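You operate a simulated robot arm through the tools that you are given. There is no shell and no other tool. Be economical: measure what you need, move in short steps, check, and stop when the job is done.

You run a simulated two-armed robot. Do the job below in one go: nothing can be reset, and whatever is moved stays where it is left.

## Task
Take the green bin from the bottom of the divided shelves and leave it on the top of the green sack stack. Put the orange cap from the top of the funnel bench on the bench before the spill and the green cap on the top of the green sack stack. Put the wrap card that says "57" from the top of the funnel bench in the purple bin and the wrap card marked "26" on the shelf under the funnel bench. Put the black bolt from the top of the funnel bench on the shelf under the funnel bench. Put the white tub on the top of the blue sack stack away on the shelf under the steel bench. Open the cupboard door, take the scoop and put it on the shelf in the sample bench cupboard, then shut the door. Stack the teal tub labelled "59" from the top of the parts bench on top of the teal tub that says "27". Take the wiping pad and leave it on the roller bed. Any order will do. Set down upright: white tub.
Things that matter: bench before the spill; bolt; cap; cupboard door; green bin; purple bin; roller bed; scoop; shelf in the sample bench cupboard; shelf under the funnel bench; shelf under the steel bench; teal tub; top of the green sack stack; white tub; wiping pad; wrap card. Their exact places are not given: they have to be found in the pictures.

The check looks at the end state, three seconds after you hand in, the way a careful person would. Anything else that was tipped, shoved, dropped, spilled or broken makes it a failure. A push-on lid holds only when it is set on centred and level and pressed home; a screw cap is set on level and turned clockwise until tight.

## Robot
Two 7-joint arms with fingered hands on one trunk, on a base that drives. Base frame: it is fixed to the floor where the robot stands at the start and does not move with it; the origin is under the middle of the robot, x ahead of it, y to its left, z up. Units: mm, rad, N and s.
The left shoulder is at the start at [60, 166, 651], the right one opposite. With the tool pointing down near the work surface each hand reaches from about 340 to 860 mm from the robot's upright axis, wherever it stands, measured 20 degrees to its own side. Places, roughly: bench before the spill (16x42 cm) [560, -2100, 800]; bolt [750, -2250, 750]; cap [500, -1500, 750]; cupboard door [200, -7400, 400]; green bin (15x20x9 cm) [700, 0, 400]; purple bin (24x17x9 cm) [800, -2300, 800]; roller bed (21x15 cm) [220, -11160, 820]; scoop (6x15x5 cm) [-2900, -8700, 800]; shelf in the sample bench cupboard [500, -7300, 400]; shelf under the funnel bench [600, -1900, 200]; shelf under the steel bench [400, -10300, 300]; teal tub [-2750, -9250, 750]; top of the green sack stack [700, -3200, 800]; white tub [750, -4000, 750]; wiping pad (6x6x5 cm) [-2700, -9400, 800]; wrap card [500, -2000, 750]. Payload 5 kg a hand.
Tool frame (each hand has its own): the origin (TCP) lies between the finger pads and is the grasp point; the fingertips stand 32 mm ahead of it; z points along the fingers, y is the line along which they close. The gripper opens to 160 mm. The gripper's body begins 89 mm behind the TCP. The gripper is a hand of 3 fingers: y runs from the thumb to the fingers, the wrist lies at [0, 0, -267] in the tool frame, and closing takes about 1.5 s.
Orientation is told as [roll, pitch, yaw] about the base's x, y, z axes, in that order, counted from this pose: with the fingers straight down and closing along the base's y, the tool's x points along the base's -x, its y along +y and its z along -z.

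## Interface
- The arms move only by the tool play_rows. It takes "left_plan", "right_plan" or both (then of equal length, played together; a hand with none holds still); each is a list of rows, each an object of numbers (a shift or turn left out is 0, a gripper value left out holds the last): "tx", "ty", "tz": the shift along the tool's x, y, z in mm; "wx", "wy", "wz": the turn, a rotation vector about the tool's x, y, z in rad; "gripper": the gripper command, from -1 (fully open) to 1 (shut), values between in proportion. In form: [{"tx": .., "ty": .., "tz": .., "wx": .., "wy": .., "wz": .., "gripper": ..}, ...]. A call has 1 to 8 rows; each row shifts and turns the commanded pose from where the row before left it, along the tool's axes as they then stand. Each row takes 0.2 s and may step no farther than 50 mm and 0.15 rad from the row before; otherwise, or with a gripper value out of range, the whole call is refused. A pose out of reach is approached as far as the arm can. The call stops where the force on the tool passes 40 N (or 10 N more than at its start, if that is more) or the arm is blocked; 0.2 s more then pass. Each finger travels about 45 mm/s and halts on what it meets, pressing with about 22 N; the grip force reading is that of the motor and also rises with nothing between the fingers. The clock runs only during rows and for 0.2 s after the last one: add rows that do not move to give the fingers time. It gives the time, the measured TCP pose, the force on the tool (base axes), the opening and the grip force at its end, in the units of the frame above (readings bear some noise), with the torque about the TCP (base axes, N m) and any sound that the robot's microphone picked up.
- Cameras (640 x 400 px; columns grow to the right, rows downward): "scene" is now at [38.6, -9.3, 1276.1]; the picture's right is [-0.10, -0.99, 0.00], its down [-0.84, 0.09, -0.53] and it looks along [0.53, -0.06, -0.85] (base axes); focal length 273 px, centre (320, 200). "left" rides on the left gripper at [-65, -4, -116] in its tool frame; the picture's right is [0.06, -1.00, 0.00], its down [0.87, 0.05, -0.49] and it looks along [0.49, 0.03, 0.87] (tool axes); focal length 261 px, centre (320, 200). "right" rides on the right gripper at [65, -4, -116] in its tool frame; the picture's right is [0.06, 1.00, 0.00], its down [-0.87, 0.05, -0.49] and it looks along [-0.49, 0.03, 0.87] (tool axes); focal length 261 px, centre (320, 200).
- snapshot(camera): a new picture of that camera. No time passes.
- lift_body(by): slides the trunk up (or, below 0, down) by that many mm; the arms and the scene camera ride with it, the base frame stays. It gives what a move gives, with no picture.
- roll_base(legs): drives the robot by 1 to 6 legs, each [ahead, turn to the left] in mm and rad, along the robot's own axes; the way and the turn of a leg run together, so that a leg with both is an arc; at most 1500 mm and 3.142 rad a leg. The arms and the cameras ride along, it lands a little off, and it stops where it bumps. It gives what a move gives.
- hand_shape(shape, hand): the hand has 3 fingers and takes this shape, open, in about a second: jaw (thumb against the fingers, like two jaws); tri (thumb and two fingers); tip (a fingertip pinch); poke (one finger out to press); point (the index stretched); flat (the hand flat); cup (the hand cupped); fist (a fist). The gripper value then closes the fingers along that shape, each until it touches; the sizes above hold for jaw. It gives what a move gives, with no picture.
- turn_head(pan, tilt): turns the head with the scene camera to pan (to the left, within 1.501 rad either way) and tilt (down, from -0.506 to 1.204), counted from straight ahead of the robot. It gives what a move gives.
- locate(camera, pixels): for up to 12 pixels [column, row] of the newest picture of that camera ("zoom" is the newest enlarged one), the place [x, y, z] in the base frame of the surface seen there, good to about 2 mm. No time passes.
- close_up(camera, box): a new picture of the part [left, top, right, bottom] of that camera's present view, enlarged. No time passes.
- job_done(): hands the job in; it is judged then, once.

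Keep the steps short. Do not move on a guess: measure, check each grasp and each placing, and mend mistakes. In all there are 364 turns and 324 pictures (those below and enlarged ones count). Leave the grippers open and the arms clear of the work at the hand-in unless told otherwise, and finish with a single line.

The tools are called after "Emit:" as name(argument=value, ...) on one line, values as JSON. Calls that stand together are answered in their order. play_rows: Moves the arms, as the interface text tells. Its arguments: {"type":"object","properties":{"left_plan":{"type":"array","items":{"type":"object","properties":{"tx":{"type":"number"},"ty":{"type":"number"},"tz":{"type":"number"},"wx":{"type":"number"},"wy":{"type":"number"},"wz":{"type":"number"},"gripper":{"type":"number"}}}},"right_plan":{"type":"array","items":{"type":"object","properties":{"tx":{"type":"number"},"ty":{"type":"number"},"tz":{"type":"number"},"wx":{"type":"number"},"wy":{"type":"number"},"wz":{"type":"number"},"gripper":{"type":"number"}}}}},"required":[]} The other tools are called the same way: lift_body (by) slides the trunk up or down; hand_shape (shape, hand) gives the hand a shape; roll_base (legs) drives the base; turn_head (pan, tilt) turns the head that bears the scene camera; snapshot (camera) takes a picture; locate (camera, pixels) gives the place of the surface under pixels of a picture; close_up (camera, box) takes an enlarged picture of a part of a camera's view; job_done () hands the job in.

At the start:

```text
time_s: 0.0
left_eef_pos: [416.6, 170.1, 629.0]
left_orientation: [0.0, 0.0, -0.001]
left_wrist_force: [-0.3, 0.4, 0.1]
left_torque: [0.01, 0.03, -0.01]
left_finger_gap: 159.7
left_grip_force: 0.0
left_shape: jaw
right_eef_pos: [481.4, -227.5, 601.2]
right_orientation: [-0.002, -0.001, 0.0]
right_wrist_force: [0.3, -0.6, -0.1]
right_torque: [0.01, 0.01, 0.03]
right_finger_gap: 159.7
right_grip_force: 0.1
right_shape: jaw
trunk travel left (down, up): [-200.0, 390.0]
robot x, y, heading: [-5.1, -0.0, -0.002]
head pan, tilt: [-0.105, 1.007]
```

scene: 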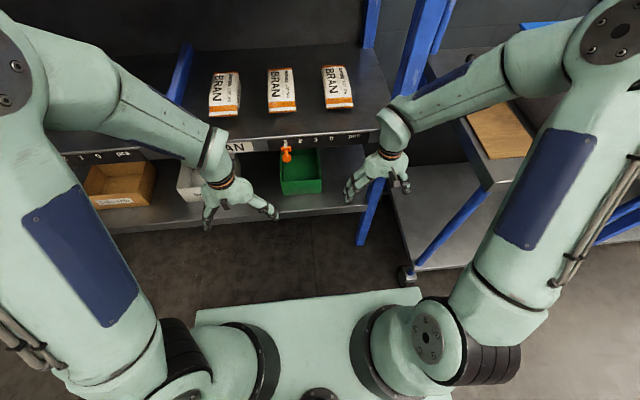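
right: 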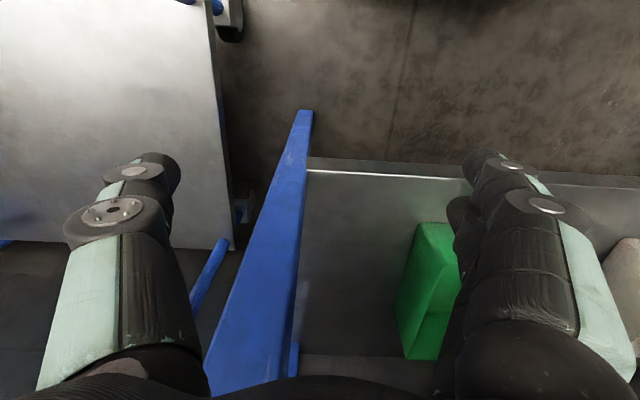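
left: 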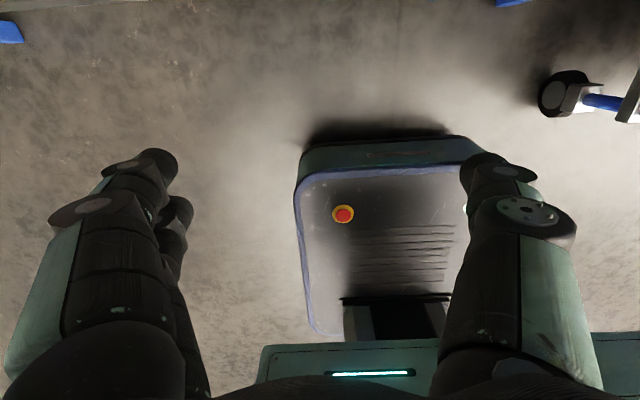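

I start by looking closely at the green bin and what is around it.

Emit:
close_up(camera="scene", box=[170, 100, 410, 250])

Emit:
locate(camera="scene", pixels=[[282, 193], [320, 190], [300, 170], [284, 180], [318, 150], [286, 155], [250, 205], [300, 140], [340, 205], [200, 180], [370, 190], [300, 230]])

```text
2.67 times, centred on (290, 175) of scene
```

zoom: 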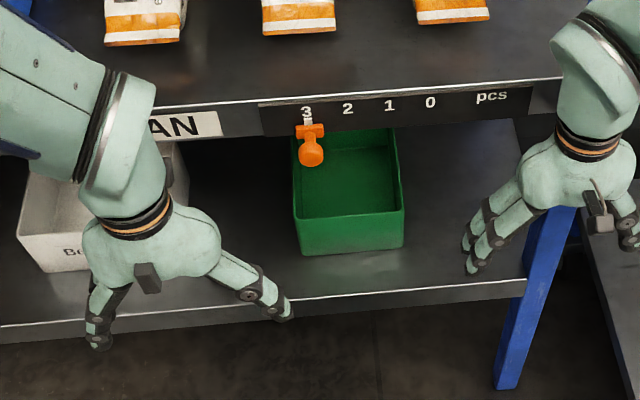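

```text
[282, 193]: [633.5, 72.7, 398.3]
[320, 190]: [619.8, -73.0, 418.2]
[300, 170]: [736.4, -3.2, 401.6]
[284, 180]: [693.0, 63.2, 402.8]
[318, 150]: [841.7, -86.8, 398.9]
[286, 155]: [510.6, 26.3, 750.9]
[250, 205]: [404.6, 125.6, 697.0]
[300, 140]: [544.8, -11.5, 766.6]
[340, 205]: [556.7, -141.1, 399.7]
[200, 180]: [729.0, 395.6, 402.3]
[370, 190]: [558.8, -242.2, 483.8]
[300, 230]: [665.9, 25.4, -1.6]
```

The bin is green at zoom (293–405, 130–255); an orange slider hangs from the shelf edge above it, which I must not bump. I measure the bin's rim and the shelf edge.

Emit:
locate(camera="zoom", pixels=[[295, 225], [404, 212], [306, 252], [402, 245], [394, 135], [295, 150], [350, 190], [312, 150], [370, 100], [370, 135], [180, 190], [450, 95]])

Emit:
close_up(camera="right", box=[300, 120, 640, 390])

```text
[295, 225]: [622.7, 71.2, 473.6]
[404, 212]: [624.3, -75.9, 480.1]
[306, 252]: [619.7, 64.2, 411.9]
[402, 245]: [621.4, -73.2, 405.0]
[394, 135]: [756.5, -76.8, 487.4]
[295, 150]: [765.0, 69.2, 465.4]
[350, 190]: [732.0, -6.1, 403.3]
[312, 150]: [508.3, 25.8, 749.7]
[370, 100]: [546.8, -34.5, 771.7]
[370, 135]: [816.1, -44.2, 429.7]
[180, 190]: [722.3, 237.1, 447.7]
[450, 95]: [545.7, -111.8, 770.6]
```

```text
1.48 times, centred on (470, 255) of right
```

zoom: 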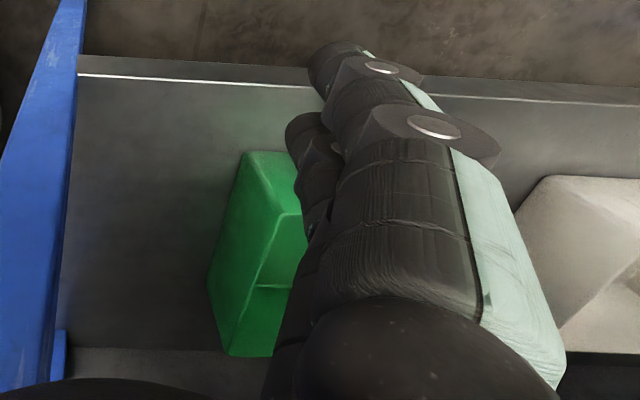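

Bin: front x≈622, y −77…72, z 400–490, tapering down. I'll pitch the right hand forward (20° below level) to straddle its sides, and shift the left hand aside.

Emit:
play_rows(right_plan=[{"wy": -0.15}, {"wy": -0.15}, {"wy": -0.15}, {"wy": -0.15}, {"wy": -0.15}, {"wy": -0.15}, {"wy": -0.15}, {"wy": -0.15}], left_plan=[{"ty": 15}, {"ty": 15}, {"ty": 15}, {"ty": 15}, {"ty": 15}, {"ty": 15}, {"ty": 15}, {"ty": 15}])

```text
time_s: 1.8
left_eef_pos: [417.3, 289.7, 631.3]
left_orientation: [0.0, 0.001, -0.002]
left_wrist_force: [0.0, 1.1, -0.2]
left_torque: [0.0, 0.0, 0.03]
left_finger_gap: 159.7
left_grip_force: 0.1
left_shape: jaw
right_eef_pos: [534.8, -226.6, 600.6]
right_orientation: [-0.003, -0.737, 0.006]
right_wrist_force: [-0.8, 0.6, -0.6]
right_torque: [-0.01, -0.01, 0.02]
right_finger_gap: 159.7
right_grip_force: 0.0
right_shape: jaw
right hand out of reach, approached as far as the arm can: row 4, 5, 6, 7, 8
trunk travel left (down, up): [-200.0, 390.0]
robot x, y, heading: [0.8, -5.5, -0.0]
head pan, tilt: [-0.105, 1.007]
```

Pitch limited when the hand is this near the body. I back the base 200 mm and continue there.

Emit:
roll_base(legs=[[-200, 0]])

Emit:
play_rows(right_plan=[{"tz": 50}, {"tz": 50}, {"tz": 50}, {}])

```text
time_s: 3.4
left_eef_pos: [210.1, 290.3, 632.3]
left_orientation: [0.0, -0.001, 0.0]
left_wrist_force: [-0.8, -0.4, 0.1]
left_torque: [-0.01, 0.0, 0.01]
left_finger_gap: 160.0
left_grip_force: 0.1
left_shape: jaw
right_eef_pos: [326.8, -226.3, 599.9]
right_orientation: [-0.003, -0.735, 0.004]
right_wrist_force: [1.0, 0.6, 0.0]
right_torque: [-0.06, 0.03, 0.0]
right_finger_gap: 159.9
right_grip_force: 0.1
right_shape: jaw
trunk travel left (down, up): [-200.0, 390.0]
robot x, y, heading: [-205.5, 2.9, -0.002]
head pan, tilt: [-0.105, 1.007]
```

```text
time_s: 4.4
left_eef_pos: [211.8, 289.1, 630.7]
left_orientation: [0.001, 0.0, -0.001]
left_wrist_force: [0.0, -0.3, -1.1]
left_torque: [0.01, -0.02, -0.01]
left_finger_gap: 160.1
left_grip_force: 0.0
left_shape: jaw
right_eef_pos: [428.7, -247.8, 503.0]
right_orientation: [-0.002, -0.733, 0.005]
right_wrist_force: [-0.4, 0.8, 0.2]
right_torque: [0.03, 0.0, 0.0]
right_finger_gap: 160.0
right_grip_force: 0.0
right_shape: jaw
right hand out of reach, approached as far as the arm can: row 2, 3
trunk travel left (down, up): [-200.0, 390.0]
robot x, y, heading: [-210.8, -0.2, 0.001]
head pan, tilt: [-0.105, 1.007]
```

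Emit:
play_rows(right_plan=[{"tx": -33, "tz": 30, "ty": 20}, {"tx": -33, "tz": 30, "ty": 20}, {"tx": -33, "tz": 30, "ty": 20}, {"wy": -0.1}, {"wy": -0.1}])

```text
time_s: 5.3
left_eef_pos: [211.9, 287.6, 631.0]
left_orientation: [-0.001, 0.0, -0.005]
left_wrist_force: [-0.3, -0.7, 0.3]
left_torque: [-0.02, 0.02, 0.01]
left_finger_gap: 159.8
left_grip_force: 0.0
left_shape: jaw
right_eef_pos: [556.7, -199.2, 499.3]
right_orientation: [0.0, -0.75, -0.019]
right_wrist_force: [-16.5, -8.9, 7.4]
right_torque: [-0.5, -0.14, -1.19]
right_finger_gap: 159.9
right_grip_force: 0.0
right_shape: jaw
trunk travel left (down, up): [-200.0, 390.0]
robot x, y, heading: [-206.4, -0.8, -0.007]
head pan, tilt: [-0.105, 1.007]
stopped in row 4 (right hand): the force on the tool passed its limit at 42 N (the readings are from after the stop); the commanded pose is now the measured one
```

The finger touched the blue leg at y≈−242. I back off straight along the approach and then go to y≈0.

Emit:
play_rows(right_plan=[{"tx": 33, "tz": -30}, {"tx": 33, "tz": -30}, {"tx": 33, "tz": -30}, {"ty": 40}, {"ty": 40}, {"ty": 40}, {"ty": 40}, {"ty": 35}])

Emit:
snapshot(camera="scene")

```text
time_s: 7.1
left_eef_pos: [211.0, 288.1, 630.7]
left_orientation: [0.0, 0.001, -0.003]
left_wrist_force: [0.4, -0.4, -0.4]
left_torque: [0.01, 0.02, 0.03]
left_finger_gap: 159.8
left_grip_force: 0.1
left_shape: jaw
right_eef_pos: [442.3, 1.5, 496.6]
right_orientation: [0.0, -0.749, -0.016]
right_wrist_force: [-0.2, -0.2, 0.2]
right_torque: [-0.01, -0.01, 0.02]
right_finger_gap: 160.2
right_grip_force: 0.1
right_shape: jaw
right hand out of reach, approached as far as the arm can: row 3
trunk travel left (down, up): [-200.0, 390.0]
robot x, y, heading: [-211.3, 1.0, -0.004]
head pan, tilt: [-0.105, 1.007]
```

```text
318 pictures are left
```

scene: 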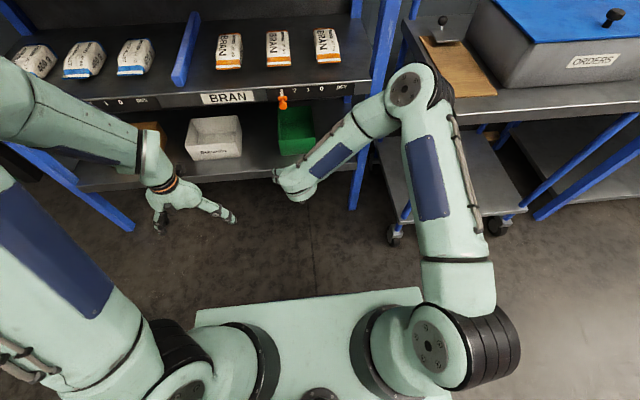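

Clear now. Forward a little at this pitch, then pitch more toward level.

Emit:
play_rows(right_plan=[{"tx": -29, "tz": 27}, {"tx": -29, "tz": 27}, {"wy": -0.1}, {"wy": -0.1}, {"wy": -0.1}, {}])

```text
time_s: 8.5
left_eef_pos: [212.9, 287.3, 630.6]
left_orientation: [0.002, 0.001, -0.005]
left_wrist_force: [1.0, -0.9, -0.2]
left_torque: [-0.01, 0.03, -0.01]
left_finger_gap: 160.1
left_grip_force: 0.0
left_shape: jaw
right_eef_pos: [525.2, -1.2, 496.1]
right_orientation: [0.001, -1.05, -0.013]
right_wrist_force: [0.5, 0.7, -0.5]
right_torque: [-0.01, 0.02, -0.04]
right_finger_gap: 159.5
right_grip_force: 0.1
right_shape: jaw
trunk travel left (down, up): [-200.0, 390.0]
robot x, y, heading: [-209.0, -1.8, -0.004]
head pan, tilt: [-0.105, 1.007]
```

Emit:
play_rows(right_plan=[{"tx": -9, "tz": 30}, {"tx": -8, "tz": 28}, {}])

Emit:
snapshot(camera="right")

Emit:
close_up(camera="scene", box=[180, 60, 420, 220])

```text
time_s: 9.3
left_eef_pos: [212.9, 287.5, 631.0]
left_orientation: [0.001, 0.001, -0.005]
left_wrist_force: [-0.2, -0.7, -0.3]
left_torque: [0.01, 0.01, 0.01]
left_finger_gap: 160.0
left_grip_force: 0.0
left_shape: jaw
right_eef_pos: [586.1, -1.8, 485.0]
right_orientation: [0.001, -1.049, -0.014]
right_wrist_force: [0.7, -0.4, -0.5]
right_torque: [-0.01, -0.03, 0.0]
right_finger_gap: 160.3
right_grip_force: 0.1
right_shape: jaw
trunk travel left (down, up): [-200.0, 390.0]
robot x, y, heading: [-203.3, 1.0, -0.003]
head pan, tilt: [-0.105, 1.007]
```

```text
317 pictures are left
```

right: 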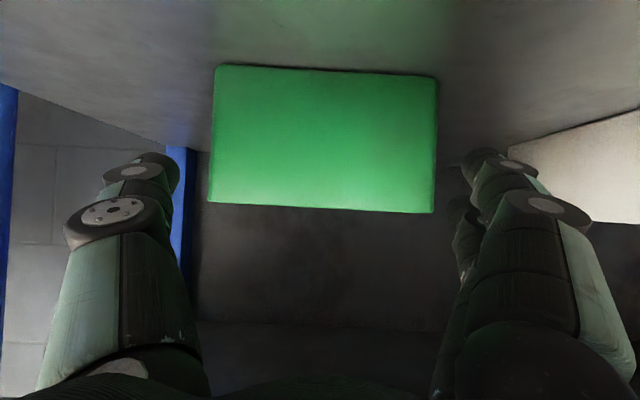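

```text
2.50 times, centred on (300, 140) of scene
```

zoom: 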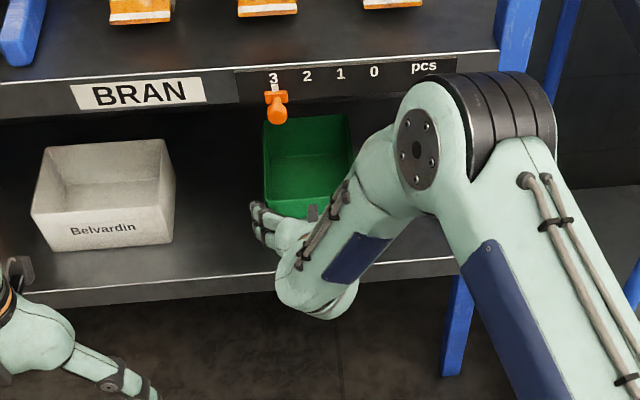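

Emit:
locate(camera="zoom", pixels=[[420, 145], [440, 80], [500, 80], [380, 170], [310, 210], [320, 290]])

Emit:
locate(camera="right", pixels=[[215, 70], [436, 78], [209, 200], [433, 211], [212, 130], [435, 140], [165, 165], [490, 165]])

```text
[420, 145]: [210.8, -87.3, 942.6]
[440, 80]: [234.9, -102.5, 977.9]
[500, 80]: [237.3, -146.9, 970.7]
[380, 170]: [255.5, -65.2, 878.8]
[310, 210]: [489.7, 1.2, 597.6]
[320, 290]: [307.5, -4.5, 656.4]
```

```text
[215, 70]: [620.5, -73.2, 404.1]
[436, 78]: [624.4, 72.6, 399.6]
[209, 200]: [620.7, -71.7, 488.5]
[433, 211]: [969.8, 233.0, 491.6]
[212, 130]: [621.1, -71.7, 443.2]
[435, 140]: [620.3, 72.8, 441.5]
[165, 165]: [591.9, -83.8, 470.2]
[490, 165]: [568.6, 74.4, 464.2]
```

Bin spans y −73…73, centred at 0. I trim y and yaw and slide in.

Emit:
play_rows(right_plan=[{"ty": 2, "wx": -0.012, "wz": -0.007}, {"tx": -6, "tz": 27}, {"tx": -6, "tz": 27}, {"tx": -5, "tz": 27}, {"tx": -5, "tz": 26}, {}])

Emit:
snapshot(camera="right")

```text
time_s: 10.7
left_eef_pos: [211.5, 288.2, 630.0]
left_orientation: [0.001, -0.002, -0.002]
left_wrist_force: [-0.6, -0.2, 0.1]
left_torque: [0.0, 0.03, -0.01]
left_finger_gap: 159.7
left_grip_force: 0.0
left_shape: jaw
right_eef_pos: [692.6, -2.2, 448.1]
right_orientation: [-0.002, -1.048, -0.002]
right_wrist_force: [-0.8, -0.1, -0.4]
right_torque: [-0.01, -0.02, -0.02]
right_finger_gap: 159.9
right_grip_force: 0.1
right_shape: jaw
trunk travel left (down, up): [-200.0, 390.0]
robot x, y, heading: [-206.9, -1.3, -0.001]
head pan, tilt: [-0.105, 1.007]
```

```text
315 pictures are left
```

right: 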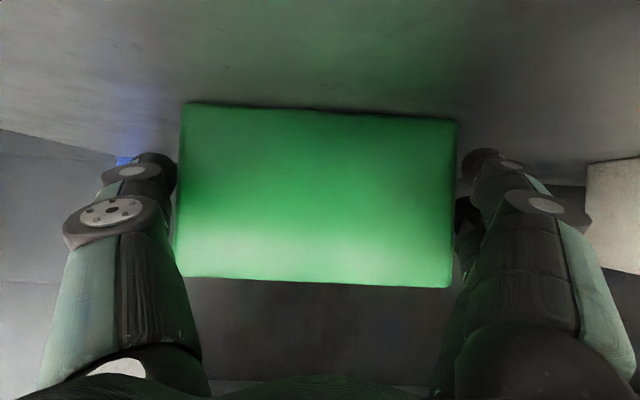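

No contact; the fingers straddle the bin. Close.

Emit:
play_rows(right_plan=[{"gripper": 1}, {}, {}, {}, {}, {}, {}])

```text
time_s: 12.3
left_eef_pos: [212.2, 287.0, 631.0]
left_orientation: [0.001, 0.0, -0.004]
left_wrist_force: [-0.1, -0.1, -0.3]
left_torque: [-0.03, -0.02, -0.01]
left_finger_gap: 159.7
left_grip_force: 0.2
left_shape: jaw
right_eef_pos: [690.6, -1.4, 448.4]
right_orientation: [0.001, -1.049, 0.002]
right_wrist_force: [1.7, 0.9, -0.1]
right_torque: [0.17, -0.06, 0.07]
right_finger_gap: 148.6
right_grip_force: 21.4
right_shape: jaw
trunk travel left (down, up): [-200.0, 390.0]
robot x, y, heading: [-205.4, -3.1, -0.008]
head pan, tilt: [-0.105, 1.007]
```

Gripped at 148.6 mm. Lift 40 mm and look.

Emit:
play_rows(right_plan=[{"tx": -17, "tz": -10}, {"tx": -17, "tz": -10}, {}])

Emit:
snapshot(camera="scene")

```text
time_s: 13.1
left_eef_pos: [212.9, 287.1, 631.8]
left_orientation: [0.0, 0.001, -0.003]
left_wrist_force: [-0.6, 0.3, 0.8]
left_torque: [0.01, 0.0, 0.0]
left_finger_gap: 159.5
left_grip_force: 0.0
left_shape: jaw
right_eef_pos: [689.4, -2.9, 488.2]
right_orientation: [0.001, -1.048, 0.001]
right_wrist_force: [0.0, -0.1, -2.2]
right_torque: [-0.02, 0.26, -0.02]
right_finger_gap: 148.6
right_grip_force: 21.5
right_shape: jaw
trunk travel left (down, up): [-200.0, 390.0]
robot x, y, heading: [-204.5, -0.5, -0.004]
head pan, tilt: [-0.105, 1.007]
```

```text
314 pictures are left
```

scene: 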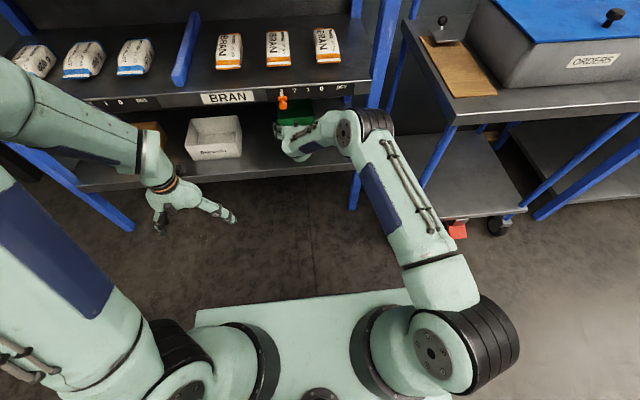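

Bin is up level. Back out 450 mm straight, then look right.

Emit:
roll_base(legs=[[-450, 0]])

Emit:
turn_head(pan=-1.2, tilt=0.4)

Emit:
snapshot(camera="scene")

```text
time_s: 15.9
left_eef_pos: [-245.0, 290.8, 631.4]
left_orientation: [0.0, -0.001, 0.001]
left_wrist_force: [-0.3, 0.2, 0.0]
left_torque: [-0.01, 0.0, -0.02]
left_finger_gap: 160.2
left_grip_force: 0.1
left_shape: jaw
right_eef_pos: [235.0, 2.5, 489.0]
right_orientation: [0.0, -1.048, 0.006]
right_wrist_force: [-0.5, -0.1, -2.3]
right_torque: [0.0, 0.2, -0.01]
right_finger_gap: 148.5
right_grip_force: 22.5
right_shape: jaw
trunk travel left (down, up): [-200.0, 390.0]
robot x, y, heading: [-659.0, 0.1, 0.003]
head pan, tilt: [-0.105, 1.007]
```

```text
time_s: 17.2
left_eef_pos: [-244.5, 291.6, 630.4]
left_orientation: [-0.001, 0.001, 0.0]
left_wrist_force: [-1.1, -0.3, -0.5]
left_torque: [-0.01, 0.01, 0.02]
left_finger_gap: 159.9
left_grip_force: 0.1
left_shape: jaw
right_eef_pos: [234.7, 2.2, 487.7]
right_orientation: [0.0, -1.05, 0.006]
right_wrist_force: [0.2, 0.2, -2.0]
right_torque: [0.01, 0.24, 0.02]
right_finger_gap: 148.7
right_grip_force: 22.7
right_shape: jaw
trunk travel left (down, up): [-200.0, 390.0]
robot x, y, heading: [-660.4, 1.7, -0.002]
head pan, tilt: [-1.201, 0.4]
```

```text
313 pictures are left
```

scene: 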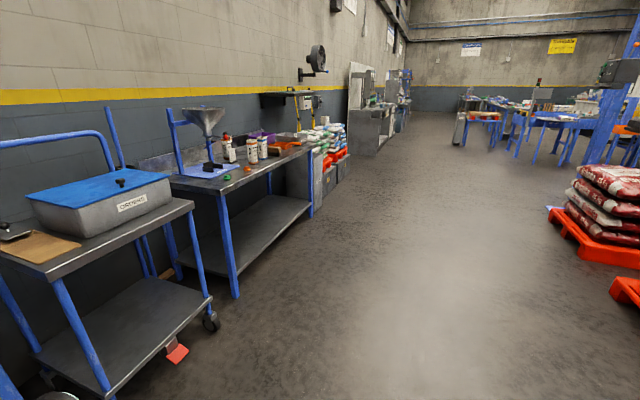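

A clear aisle; a red pallet on the right. I measure floor clearances and the stacks.

Emit:
locate(camera="scene", pixels=[[560, 255], [615, 290], [232, 296], [320, 210], [328, 190], [345, 185], [345, 130], [320, 140], [310, 215], [465, 145], [515, 155], [360, 140]])

Emit:
close_up(camera="scene", box=[160, 80, 420, 240])

```text
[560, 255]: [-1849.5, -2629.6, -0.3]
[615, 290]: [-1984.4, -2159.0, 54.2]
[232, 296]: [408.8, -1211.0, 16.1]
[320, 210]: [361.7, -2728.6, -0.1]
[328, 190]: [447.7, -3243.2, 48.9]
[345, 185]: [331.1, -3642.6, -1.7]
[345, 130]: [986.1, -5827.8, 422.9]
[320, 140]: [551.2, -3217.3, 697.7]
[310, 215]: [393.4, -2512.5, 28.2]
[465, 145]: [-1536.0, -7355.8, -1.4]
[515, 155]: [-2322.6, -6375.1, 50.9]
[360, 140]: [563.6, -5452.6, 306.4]
```

```text
2.46 times, centred on (290, 160) of scene
```

zoom: 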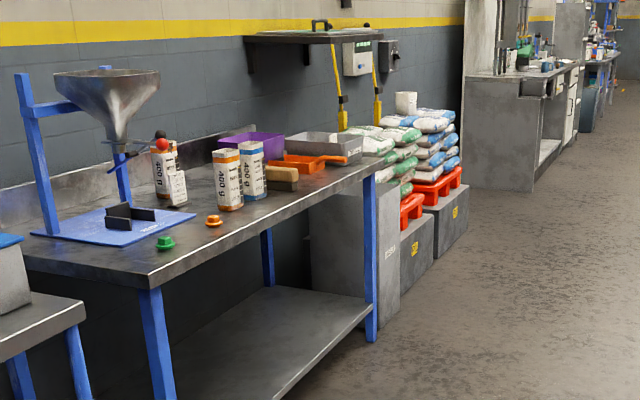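

Drive down the aisle to y≈−3150 and turn to face the sack stacks.

Emit:
roll_base(legs=[[0, -1.571], [1500, 0], [1500, 0], [150, 0], [0, 1.571]])

Emit:
lift_body(by=390)

Emit:
turn_head(pan=0, tilt=0.6)

Emit:
snapshot(camera="scene")

```text
time_s: 39.3
left_eef_pos: [-22.2, -2934.0, 631.7]
left_orientation: [0.004, -0.001, -0.252]
left_wrist_force: [0.0, -0.8, -0.2]
left_torque: [0.03, -0.04, -0.05]
left_finger_gap: 160.0
left_grip_force: 0.0
left_shape: jaw
right_eef_pos: [368.5, -3335.4, 487.6]
right_orientation: [0.007, -1.048, -0.267]
right_wrist_force: [0.5, -0.9, -0.1]
right_torque: [0.05, -0.01, 0.03]
right_finger_gap: 140.8
right_grip_force: 22.2
right_shape: jaw
trunk travel left (down, up): [-200.0, 390.0]
robot x, y, heading: [-497.4, -3109.5, -0.253]
head pan, tilt: [-1.201, 0.4]
stopped in leg 5: the force on the tool passed its limit at 45 N (the readings are from after the stop); the commanded pose is now the measured one
```

```text
time_s: 43.1
left_eef_pos: [-21.5, -2932.7, 1020.8]
left_orientation: [0.0, 0.0, -0.253]
left_wrist_force: [0.2, 0.3, 0.4]
left_torque: [0.01, 0.02, -0.01]
left_finger_gap: 160.0
left_grip_force: 0.1
left_shape: jaw
right_eef_pos: [368.6, -3336.1, 877.8]
right_orientation: [0.008, -1.048, -0.263]
right_wrist_force: [0.1, 1.1, 0.8]
right_torque: [-0.01, 0.05, 0.02]
right_finger_gap: 140.7
right_grip_force: 21.9
right_shape: jaw
trunk travel left (down, up): [-590.0, 0.0]
robot x, y, heading: [-500.7, -3112.2, -0.259]
head pan, tilt: [-1.201, 0.4]
```

```text
time_s: 44.5
left_eef_pos: [-21.7, -2933.3, 1020.1]
left_orientation: [-0.001, 0.0, -0.252]
left_wrist_force: [-0.6, -0.4, 0.5]
left_torque: [0.01, 0.02, -0.01]
left_finger_gap: 160.1
left_grip_force: 0.0
left_shape: jaw
right_eef_pos: [368.9, -3335.4, 878.1]
right_orientation: [0.007, -1.046, -0.263]
right_wrist_force: [-0.3, 0.3, 0.4]
right_torque: [-0.02, 0.02, 0.01]
right_finger_gap: 140.9
right_grip_force: 22.1
right_shape: jaw
trunk travel left (down, up): [-590.0, 0.0]
robot x, y, heading: [-498.1, -3111.6, -0.257]
head pan, tilt: [0.0, 0.6]
```

```text
311 pictures are left
```

scene: 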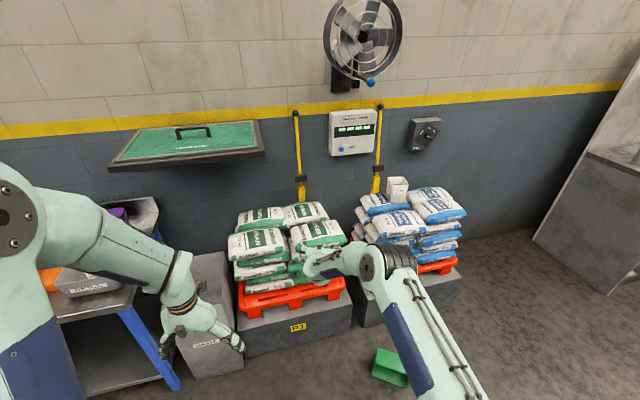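

The bin struck the plinth during the turn and fell to the floor (image 390, 368). I need to pick it up. Look closely at the bin and at the stacks.

Emit:
close_up(camera="scene", box=[200, 160, 520, 400])

Emit:
locate(camera="zoom", pixels=[[355, 375], [415, 390], [360, 415], [350, 350], [410, 375], [380, 362], [160, 155], [100, 265], [230, 160], [250, 90], [310, 280], [395, 45]])

```text
1.67 times, centred on (360, 280) of scene
```

zoom: 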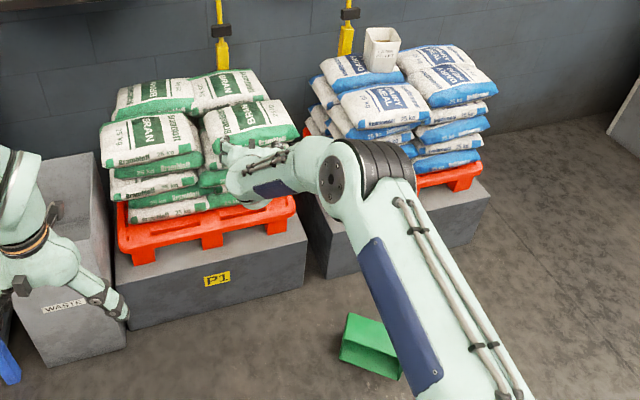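

```text
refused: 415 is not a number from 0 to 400
```

Emit:
locate(camera="zoom", pixels=[[355, 365], [395, 375], [350, 350], [385, 335], [350, 318], [160, 155], [100, 265], [230, 160], [250, 130], [230, 85], [150, 95], [130, 145]])

Emit:
roll_base(legs=[[-300, 0]])

Emit:
turn_head(pan=-0.2, tilt=0.8)

Emit:
snapshot(camera="scene")

```text
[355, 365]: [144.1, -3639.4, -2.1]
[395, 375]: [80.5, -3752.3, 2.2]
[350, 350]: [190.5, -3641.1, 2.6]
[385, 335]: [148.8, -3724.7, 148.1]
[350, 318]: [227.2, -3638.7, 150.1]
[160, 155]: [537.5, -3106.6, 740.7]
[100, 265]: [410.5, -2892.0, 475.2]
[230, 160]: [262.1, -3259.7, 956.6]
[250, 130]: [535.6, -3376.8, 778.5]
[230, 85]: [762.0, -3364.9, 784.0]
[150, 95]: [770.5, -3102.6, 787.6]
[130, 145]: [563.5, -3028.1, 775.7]
```

```text
time_s: 46.5
left_eef_pos: [-311.6, -2856.8, 1022.6]
left_orientation: [-0.001, -0.001, -0.254]
left_wrist_force: [0.6, 0.4, 0.1]
left_torque: [0.0, -0.01, 0.01]
left_finger_gap: 159.9
left_grip_force: 0.1
left_shape: jaw
right_eef_pos: [78.7, -3260.1, 878.6]
right_orientation: [0.007, -1.049, -0.264]
right_wrist_force: [-0.1, 0.7, 1.0]
right_torque: [-0.03, -0.01, 0.02]
right_finger_gap: 140.9
right_grip_force: 22.1
right_shape: jaw
trunk travel left (down, up): [-590.0, 0.0]
robot x, y, heading: [-788.3, -3031.3, -0.26]
head pan, tilt: [0.0, 0.6]
```

```text
time_s: 47.3
left_eef_pos: [-310.2, -2855.9, 1020.6]
left_orientation: [-0.001, -0.001, -0.25]
left_wrist_force: [0.1, -0.5, 0.4]
left_torque: [-0.03, -0.01, -0.02]
left_finger_gap: 159.8
left_grip_force: 0.1
left_shape: jaw
right_eef_pos: [80.3, -3260.4, 878.0]
right_orientation: [0.007, -1.048, -0.264]
right_wrist_force: [0.5, 0.2, 0.9]
right_torque: [0.0, -0.01, 0.02]
right_finger_gap: 140.8
right_grip_force: 22.0
right_shape: jaw
trunk travel left (down, up): [-590.0, 0.0]
robot x, y, heading: [-784.4, -3034.9, -0.255]
head pan, tilt: [-0.201, 0.799]
```

```text
309 pictures are left
```

scene: 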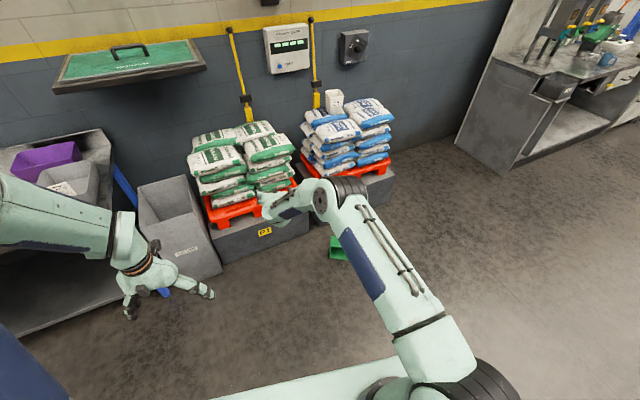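

Emit:
close_up(camera="scene", box=[290, 210, 390, 280])

Emit:
close_up(camera="scene", box=[170, 70, 410, 220])

```text
5.71 times, centred on (340, 245) of scene
```

zoom: 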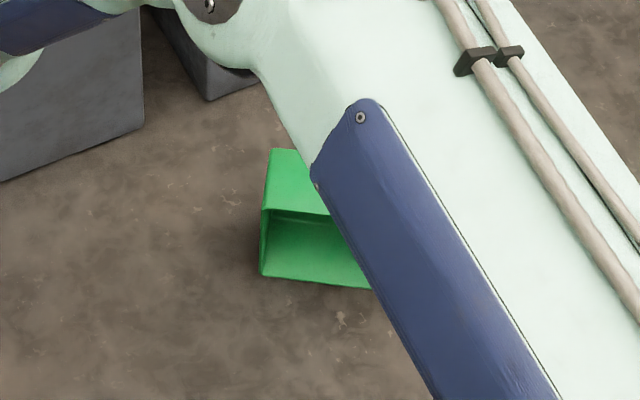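

```text
2.67 times, centred on (290, 145) of scene
```

zoom: 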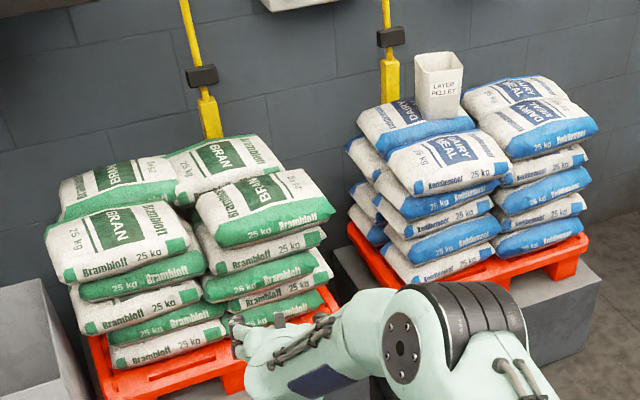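

The bin lies on its long side, opening facing me. I retract the right arm to see it clearly, opening the hand.

Emit:
play_rows(right_plan=[{"tx": 23, "tz": -41, "ty": -30, "gripper": -1}, {"tx": 23, "tz": -41, "ty": -30}, {"tx": 23, "tz": -41, "ty": -30, "wy": 0.1}, {"ty": -30, "tz": -45, "wy": 0.1}, {"tz": -45, "ty": -30, "wy": 0.1}, {"ty": -30}])

Emit:
snapshot(camera="scene")

```text
refused: row 1 steps farther than a row can; nothing moved
```

```text
306 pictures are left
```

scene: 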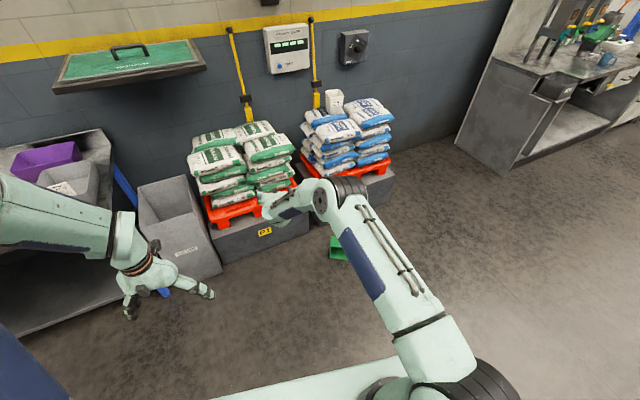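

Emit:
play_rows(right_plan=[{"tx": 20, "tz": -35, "ty": -27, "gripper": -1}, {"tx": 20, "tz": -35, "ty": -27}, {"tx": 20, "tz": -35, "ty": -27, "wy": 0.1}, {"ty": -27, "tz": -38, "wy": 0.1}, {"tz": -38, "ty": -27, "wy": 0.1}, {"ty": -27, "tz": -38}, {"ty": -27, "tz": -38}])

Emit:
snapshot(camera="scene")

```text
time_s: 48.9
left_eef_pos: [-312.3, -2858.9, 1022.6]
left_orientation: [0.002, -0.001, -0.254]
left_wrist_force: [0.4, 1.0, 0.8]
left_torque: [0.01, -0.05, 0.01]
left_finger_gap: 159.8
left_grip_force: 0.0
left_shape: jaw
right_eef_pos: [-169.2, -3377.0, 981.6]
right_orientation: [0.005, -0.746, -0.26]
right_wrist_force: [-0.4, 0.1, 0.0]
right_torque: [0.0, 0.02, 0.0]
right_finger_gap: 159.7
right_grip_force: 0.1
right_shape: jaw
right hand out of reach, approached as far as the arm can: row 2
trunk travel left (down, up): [-590.0, 0.0]
robot x, y, heading: [-786.7, -3031.6, -0.257]
head pan, tilt: [-0.201, 0.799]
```

```text
305 pictures are left
```

scene: 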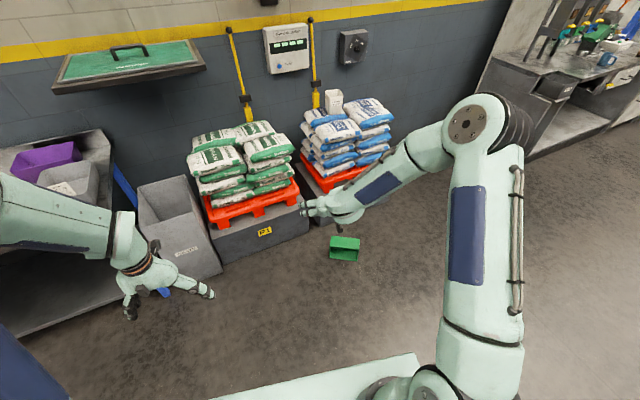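

Now the bin is in clear view at (345, 249). Close-up and measure.

Emit:
close_up(camera="scene", box=[305, 220, 385, 270])

Emit:
locate(camera="scene", pixels=[[331, 237], [359, 239], [331, 248], [357, 251], [332, 258], [356, 260], [345, 243], [345, 255]])

```text
8.00 times, centred on (345, 245) of scene
```

zoom: 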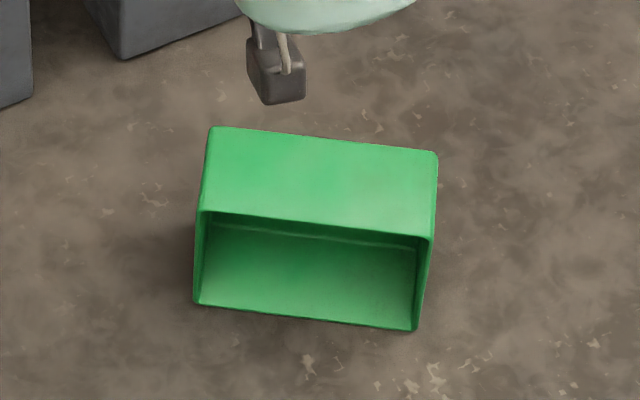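

```text
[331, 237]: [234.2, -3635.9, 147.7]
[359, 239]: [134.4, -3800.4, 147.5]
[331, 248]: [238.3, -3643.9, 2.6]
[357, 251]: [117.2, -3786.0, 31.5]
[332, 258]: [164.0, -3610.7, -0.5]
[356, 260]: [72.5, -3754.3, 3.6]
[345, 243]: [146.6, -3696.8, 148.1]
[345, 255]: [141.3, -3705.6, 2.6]
```

Emit:
locate(camera="zoom", pixels=[[212, 130], [434, 154], [203, 207], [426, 234], [197, 300], [414, 327], [320, 170], [320, 210]])

```text
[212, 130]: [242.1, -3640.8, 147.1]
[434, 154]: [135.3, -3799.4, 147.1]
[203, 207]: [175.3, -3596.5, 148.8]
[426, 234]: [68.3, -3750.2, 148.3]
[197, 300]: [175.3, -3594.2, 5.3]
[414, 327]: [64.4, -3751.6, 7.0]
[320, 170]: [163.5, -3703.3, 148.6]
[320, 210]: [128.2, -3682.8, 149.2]
```

The bin's opening faces back along (−0.82, 0.57), i.e. straight toward me; its bottom faces away. Plan: face it squarely, tip it over away from me so it stands on its bottom, then grip it. First turn and approach.

Emit:
roll_base(legs=[[0, -0.355], [530, 0]])

Emit:
lift_body(by=-590)

```text
time_s: 53.0
left_eef_pos: [155.7, -3347.6, 1019.7]
left_orientation: [0.0, 0.0, -0.62]
left_wrist_force: [0.3, -0.4, 0.1]
left_torque: [0.0, -0.01, 0.01]
left_finger_gap: 160.1
left_grip_force: 0.0
left_shape: jaw
right_eef_pos: [103.0, -3881.9, 979.9]
right_orientation: [0.004, -0.745, -0.629]
right_wrist_force: [0.8, -0.1, 0.3]
right_torque: [0.0, 0.01, -0.05]
right_finger_gap: 160.0
right_grip_force: 0.1
right_shape: jaw
trunk travel left (down, up): [-590.0, 0.0]
robot x, y, heading: [-356.3, -3338.0, -0.625]
head pan, tilt: [-0.201, 0.799]
```

```text
refused: -590 is not a number from -400 to 400
```

Emit:
lift_body(by=-400)

Emit:
turn_head(pan=-0.05, tilt=0.95)

Emit:
snapshot(camera="scene")

```text
time_s: 56.9
left_eef_pos: [155.0, -3346.4, 620.8]
left_orientation: [-0.002, 0.001, -0.62]
left_wrist_force: [0.0, 0.5, -0.3]
left_torque: [0.01, -0.01, -0.02]
left_finger_gap: 159.8
left_grip_force: 0.0
left_shape: jaw
right_eef_pos: [101.8, -3881.7, 579.2]
right_orientation: [0.005, -0.748, -0.627]
right_wrist_force: [0.5, 0.5, -0.3]
right_torque: [0.01, 0.0, 0.01]
right_finger_gap: 160.0
right_grip_force: 0.1
right_shape: jaw
trunk travel left (down, up): [-190.0, 400.0]
robot x, y, heading: [-355.3, -3342.1, -0.625]
head pan, tilt: [-0.201, 0.799]
```

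```text
time_s: 57.6
left_eef_pos: [154.0, -3345.4, 622.1]
left_orientation: [0.002, 0.002, -0.618]
left_wrist_force: [-0.3, -0.5, -0.2]
left_torque: [0.0, -0.05, 0.01]
left_finger_gap: 159.9
left_grip_force: 0.0
left_shape: jaw
right_eef_pos: [101.9, -3882.3, 579.1]
right_orientation: [0.006, -0.745, -0.627]
right_wrist_force: [0.2, 0.3, 1.0]
right_torque: [0.01, 0.01, 0.0]
right_finger_gap: 160.0
right_grip_force: 0.2
right_shape: jaw
trunk travel left (down, up): [-190.0, 400.0]
robot x, y, heading: [-356.5, -3343.1, -0.63]
head pan, tilt: [-0.051, 0.949]
```

```text
303 pictures are left
```

scene: 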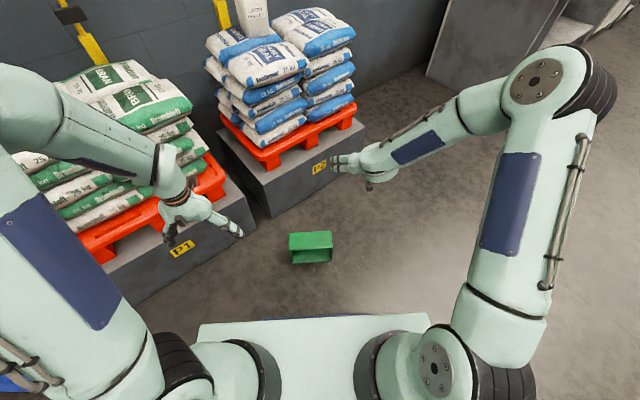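

Right hand: point down, move behind the bin, close the fingers.

Emit:
play_rows(right_plan=[{"wy": 0.15, "gripper": 1}, {"wy": 0.15}, {"wy": 0.15}, {"wy": 0.15}, {"wy": 0.145}, {"tx": 30, "ty": 35}, {"tx": 30, "ty": 35}, {"tx": 30, "ty": 35}])

Emit:
lift_body(by=-190)

Emit:
play_rows(right_plan=[{"tx": 30, "ty": 35}, {"tx": 30, "ty": 35}, {"tx": 30, "ty": 10}, {"tz": 50}, {"tz": 50}, {"tz": 50}])

Emit:
snapshot(camera="scene")

```text
time_s: 59.4
left_eef_pos: [154.8, -3346.5, 620.0]
left_orientation: [0.0, 0.001, -0.618]
left_wrist_force: [0.5, -0.3, 0.1]
left_torque: [0.02, 0.02, 0.01]
left_finger_gap: 159.9
left_grip_force: 0.0
left_shape: jaw
right_eef_pos: [89.2, -3741.8, 581.4]
right_orientation: [0.003, -0.002, -0.625]
right_wrist_force: [0.0, 0.9, -0.9]
right_torque: [0.02, -0.02, 0.02]
right_finger_gap: 0.2
right_grip_force: 0.0
right_shape: jaw
trunk travel left (down, up): [-190.0, 400.0]
robot x, y, heading: [-352.7, -3339.2, -0.621]
head pan, tilt: [-0.051, 0.949]
```

```text
time_s: 61.5
left_eef_pos: [154.6, -3346.2, 430.5]
left_orientation: [0.0, -0.001, -0.62]
left_wrist_force: [0.1, 0.0, -0.1]
left_torque: [0.01, 0.0, -0.02]
left_finger_gap: 159.9
left_grip_force: 0.0
left_shape: jaw
right_eef_pos: [89.8, -3741.7, 390.1]
right_orientation: [0.001, -0.005, -0.625]
right_wrist_force: [0.0, 0.8, 0.0]
right_torque: [0.02, 0.03, -0.01]
right_finger_gap: 0.1
right_grip_force: 22.2
right_shape: jaw
trunk travel left (down, up): [0.0, 590.0]
robot x, y, heading: [-352.4, -3339.0, -0.619]
head pan, tilt: [-0.051, 0.949]
```

```text
time_s: 62.9
left_eef_pos: [153.5, -3346.6, 430.6]
left_orientation: [0.0, 0.001, -0.618]
left_wrist_force: [-0.6, -0.7, 0.1]
left_torque: [-0.01, -0.01, 0.02]
left_finger_gap: 160.0
left_grip_force: 0.0
left_shape: jaw
right_eef_pos: [61.5, -3622.1, 243.6]
right_orientation: [0.003, -0.002, -0.624]
right_wrist_force: [0.0, -0.3, 1.0]
right_torque: [-0.02, 0.0, 0.05]
right_finger_gap: 0.1
right_grip_force: 22.2
right_shape: jaw
trunk travel left (down, up): [0.0, 590.0]
robot x, y, heading: [-353.0, -3340.5, -0.624]
head pan, tilt: [-0.051, 0.949]
```

```text
302 pictures are left
```

scene: 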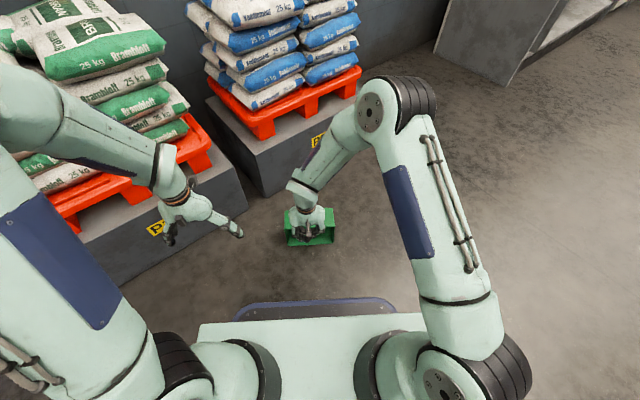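

Lower to tip height, then push forward slowly.

Emit:
play_rows(right_plan=[{"tz": 50}, {"tz": 50}, {"tx": -35}, {"tx": -25}, {"tx": -25}, {"tx": -25}, {"tx": -25}])

Emit:
snapshot(camera="scene")

```text
time_s: 64.5
left_eef_pos: [154.9, -3345.4, 430.8]
left_orientation: [-0.002, -0.002, -0.62]
left_wrist_force: [-0.2, 0.7, 1.1]
left_torque: [-0.03, 0.01, 0.01]
left_finger_gap: 159.8
left_grip_force: 0.1
left_shape: jaw
right_eef_pos: [173.0, -3702.1, 142.6]
right_orientation: [0.004, -0.002, -0.625]
right_wrist_force: [0.0, -0.3, -0.6]
right_torque: [0.0, -0.01, -0.01]
right_finger_gap: 0.1
right_grip_force: 22.3
right_shape: jaw
trunk travel left (down, up): [0.0, 590.0]
robot x, y, heading: [-353.4, -3340.3, -0.625]
head pan, tilt: [-0.051, 0.949]
```

```text
301 pictures are left
```

scene: 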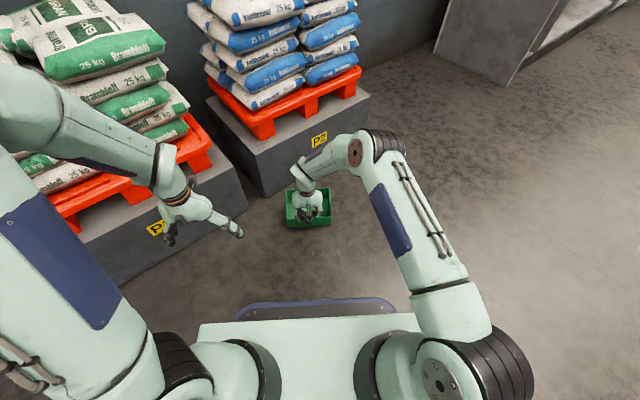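

The bin now stands upright. Raise the hand, open it, and move back for a look.

Emit:
play_rows(right_plan=[{"tz": -50}, {"tz": -50}, {"tz": -50, "gripper": -1}, {"tx": 45}, {"tx": 45}, {"tx": 45}, {}])

Emit:
close_up(camera="scene", box=[270, 160, 366, 220])

Emit:
snapshot(camera="scene")

```text
time_s: 66.1
left_eef_pos: [154.9, -3345.8, 430.7]
left_orientation: [-0.001, -0.001, -0.618]
left_wrist_force: [-0.1, -0.8, -0.5]
left_torque: [0.02, 0.0, 0.01]
left_finger_gap: 160.0
left_grip_force: 0.1
left_shape: jaw
right_eef_pos: [63.0, -3622.8, 289.2]
right_orientation: [0.003, -0.002, -0.624]
right_wrist_force: [0.1, 0.1, 0.3]
right_torque: [-0.03, -0.04, 0.0]
right_finger_gap: 160.1
right_grip_force: 0.1
right_shape: jaw
trunk travel left (down, up): [0.0, 590.0]
robot x, y, heading: [-352.8, -3341.0, -0.626]
head pan, tilt: [-0.051, 0.949]
```

```text
6.67 times, centred on (318, 190) of scene
```

zoom: 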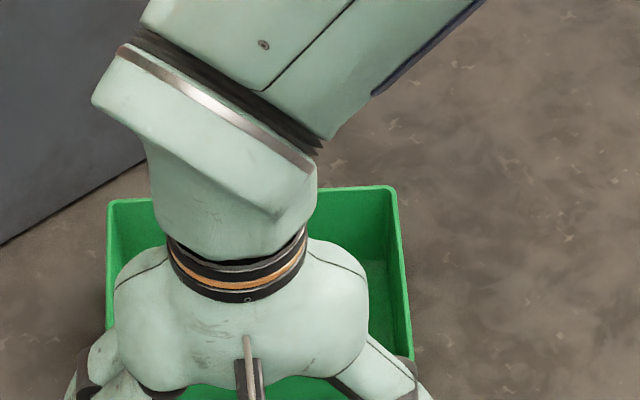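

```text
299 pictures are left
```

scene: 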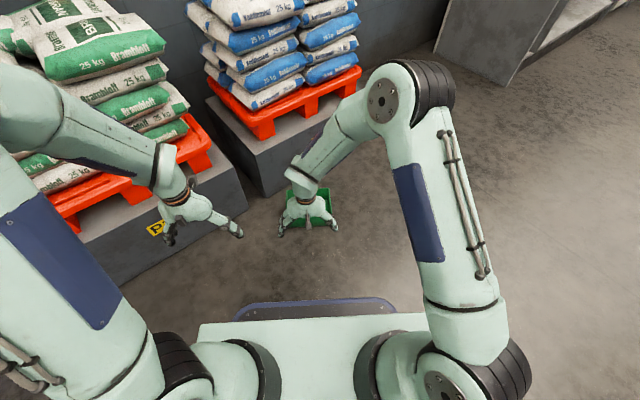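

Emit:
snapshot(camera="right")

Emit:
locate(camera="zoom", pixels=[[112, 204], [392, 188], [409, 340], [108, 260]])

```text
298 pictures are left
```

right: 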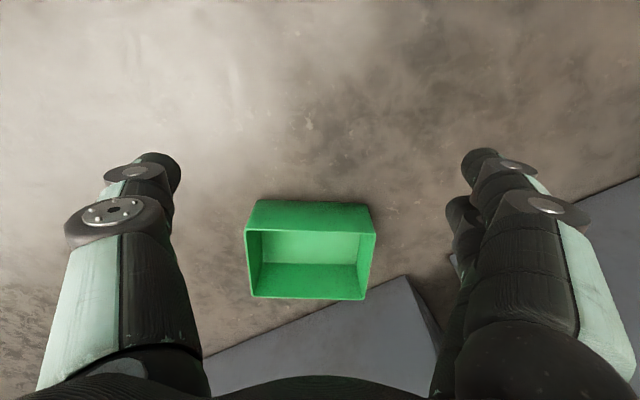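

```text
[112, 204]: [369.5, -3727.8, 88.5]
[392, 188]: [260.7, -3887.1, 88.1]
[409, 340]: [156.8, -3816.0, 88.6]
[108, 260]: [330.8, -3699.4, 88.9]
```

Emit:
locate(camera="right", pixels=[[260, 202], [369, 208], [247, 230], [374, 235], [251, 296], [365, 298], [310, 232], [308, 297], [250, 265], [370, 268]])

```text
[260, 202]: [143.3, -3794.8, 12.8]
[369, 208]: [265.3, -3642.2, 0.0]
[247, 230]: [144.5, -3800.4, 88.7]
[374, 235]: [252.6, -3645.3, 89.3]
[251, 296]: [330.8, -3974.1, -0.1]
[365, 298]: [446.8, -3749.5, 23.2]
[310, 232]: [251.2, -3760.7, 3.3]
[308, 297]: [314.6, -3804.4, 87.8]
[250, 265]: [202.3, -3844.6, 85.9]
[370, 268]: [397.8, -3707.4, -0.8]
```

Bin centre ≈(256, −3764), rim z≈89, heading −0.608. Move over it and rotate the wrist 90° to straddle its 150 mm side.

Emit:
play_rows(right_plan=[{"tx": -48, "wz": 0.0}, {"tx": -48}, {"tx": -48}, {"tx": -48}, {"tx": -47, "ty": -2}, {}])

Emit:
play_rows(right_plan=[{"wz": 0.14}, {"wz": 0.14}, {"wz": 0.14}, {"wz": 0.14}, {"wz": 0.14}, {"wz": 0.14}, {"wz": 0.14}, {"wz": 0.14}])

Emit:
play_rows(right_plan=[{"wz": 0.14}, {"wz": 0.145}, {"wz": 0.145}, {}])

Emit:
snapshot(camera="right")

```text
time_s: 67.5
left_eef_pos: [154.2, -3346.4, 431.0]
left_orientation: [-0.001, 0.0, -0.619]
left_wrist_force: [0.6, 0.5, 0.0]
left_torque: [-0.04, -0.03, 0.0]
left_finger_gap: 159.9
left_grip_force: 0.0
left_shape: jaw
right_eef_pos: [253.5, -3762.7, 289.7]
right_orientation: [0.004, -0.002, -0.623]
right_wrist_force: [-0.1, 0.0, -0.1]
right_torque: [-0.04, 0.01, -0.02]
right_finger_gap: 160.1
right_grip_force: 0.1
right_shape: jaw
trunk travel left (down, up): [0.0, 590.0]
robot x, y, heading: [-357.2, -3340.5, -0.625]
head pan, tilt: [-0.051, 0.949]
```

```text
time_s: 69.3
left_eef_pos: [153.8, -3346.2, 430.2]
left_orientation: [-0.002, 0.002, -0.62]
left_wrist_force: [1.0, 0.4, 0.4]
left_torque: [-0.01, -0.02, 0.03]
left_finger_gap: 159.8
left_grip_force: 0.0
left_shape: jaw
right_eef_pos: [256.5, -3765.2, 290.8]
right_orientation: [0.004, 0.002, -1.746]
right_wrist_force: [0.4, 0.9, -0.1]
right_torque: [0.03, 0.0, 0.02]
right_finger_gap: 160.1
right_grip_force: 0.1
right_shape: jaw
trunk travel left (down, up): [0.0, 590.0]
robot x, y, heading: [-350.4, -3345.8, -0.629]
head pan, tilt: [-0.051, 0.949]
```

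```text
time_s: 70.3
left_eef_pos: [155.0, -3345.1, 431.2]
left_orientation: [0.0, 0.001, -0.62]
left_wrist_force: [-0.4, 0.2, 0.2]
left_torque: [0.01, 0.0, 0.0]
left_finger_gap: 159.8
left_grip_force: 0.1
left_shape: jaw
right_eef_pos: [256.6, -3766.4, 292.9]
right_orientation: [0.003, 0.005, -2.176]
right_wrist_force: [0.6, -0.3, -0.2]
right_torque: [0.02, 0.03, -0.02]
right_finger_gap: 160.1
right_grip_force: 0.1
right_shape: jaw
trunk travel left (down, up): [0.0, 590.0]
robot x, y, heading: [-351.0, -3339.8, -0.623]
head pan, tilt: [-0.051, 0.949]
```

```text
297 pictures are left
```

right: 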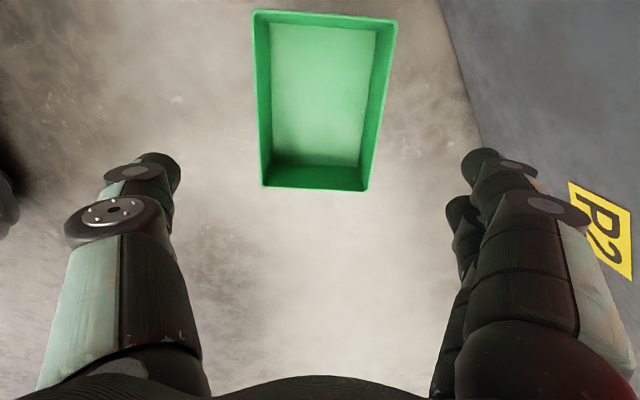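

Emit:
locate(camera="right", pixels=[[256, 14], [393, 24], [265, 184], [365, 187], [261, 100], [378, 105]])

```text
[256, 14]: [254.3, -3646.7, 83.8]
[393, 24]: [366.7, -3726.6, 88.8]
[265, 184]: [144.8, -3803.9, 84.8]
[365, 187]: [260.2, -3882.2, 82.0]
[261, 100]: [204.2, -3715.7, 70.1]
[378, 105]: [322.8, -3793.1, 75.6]
```

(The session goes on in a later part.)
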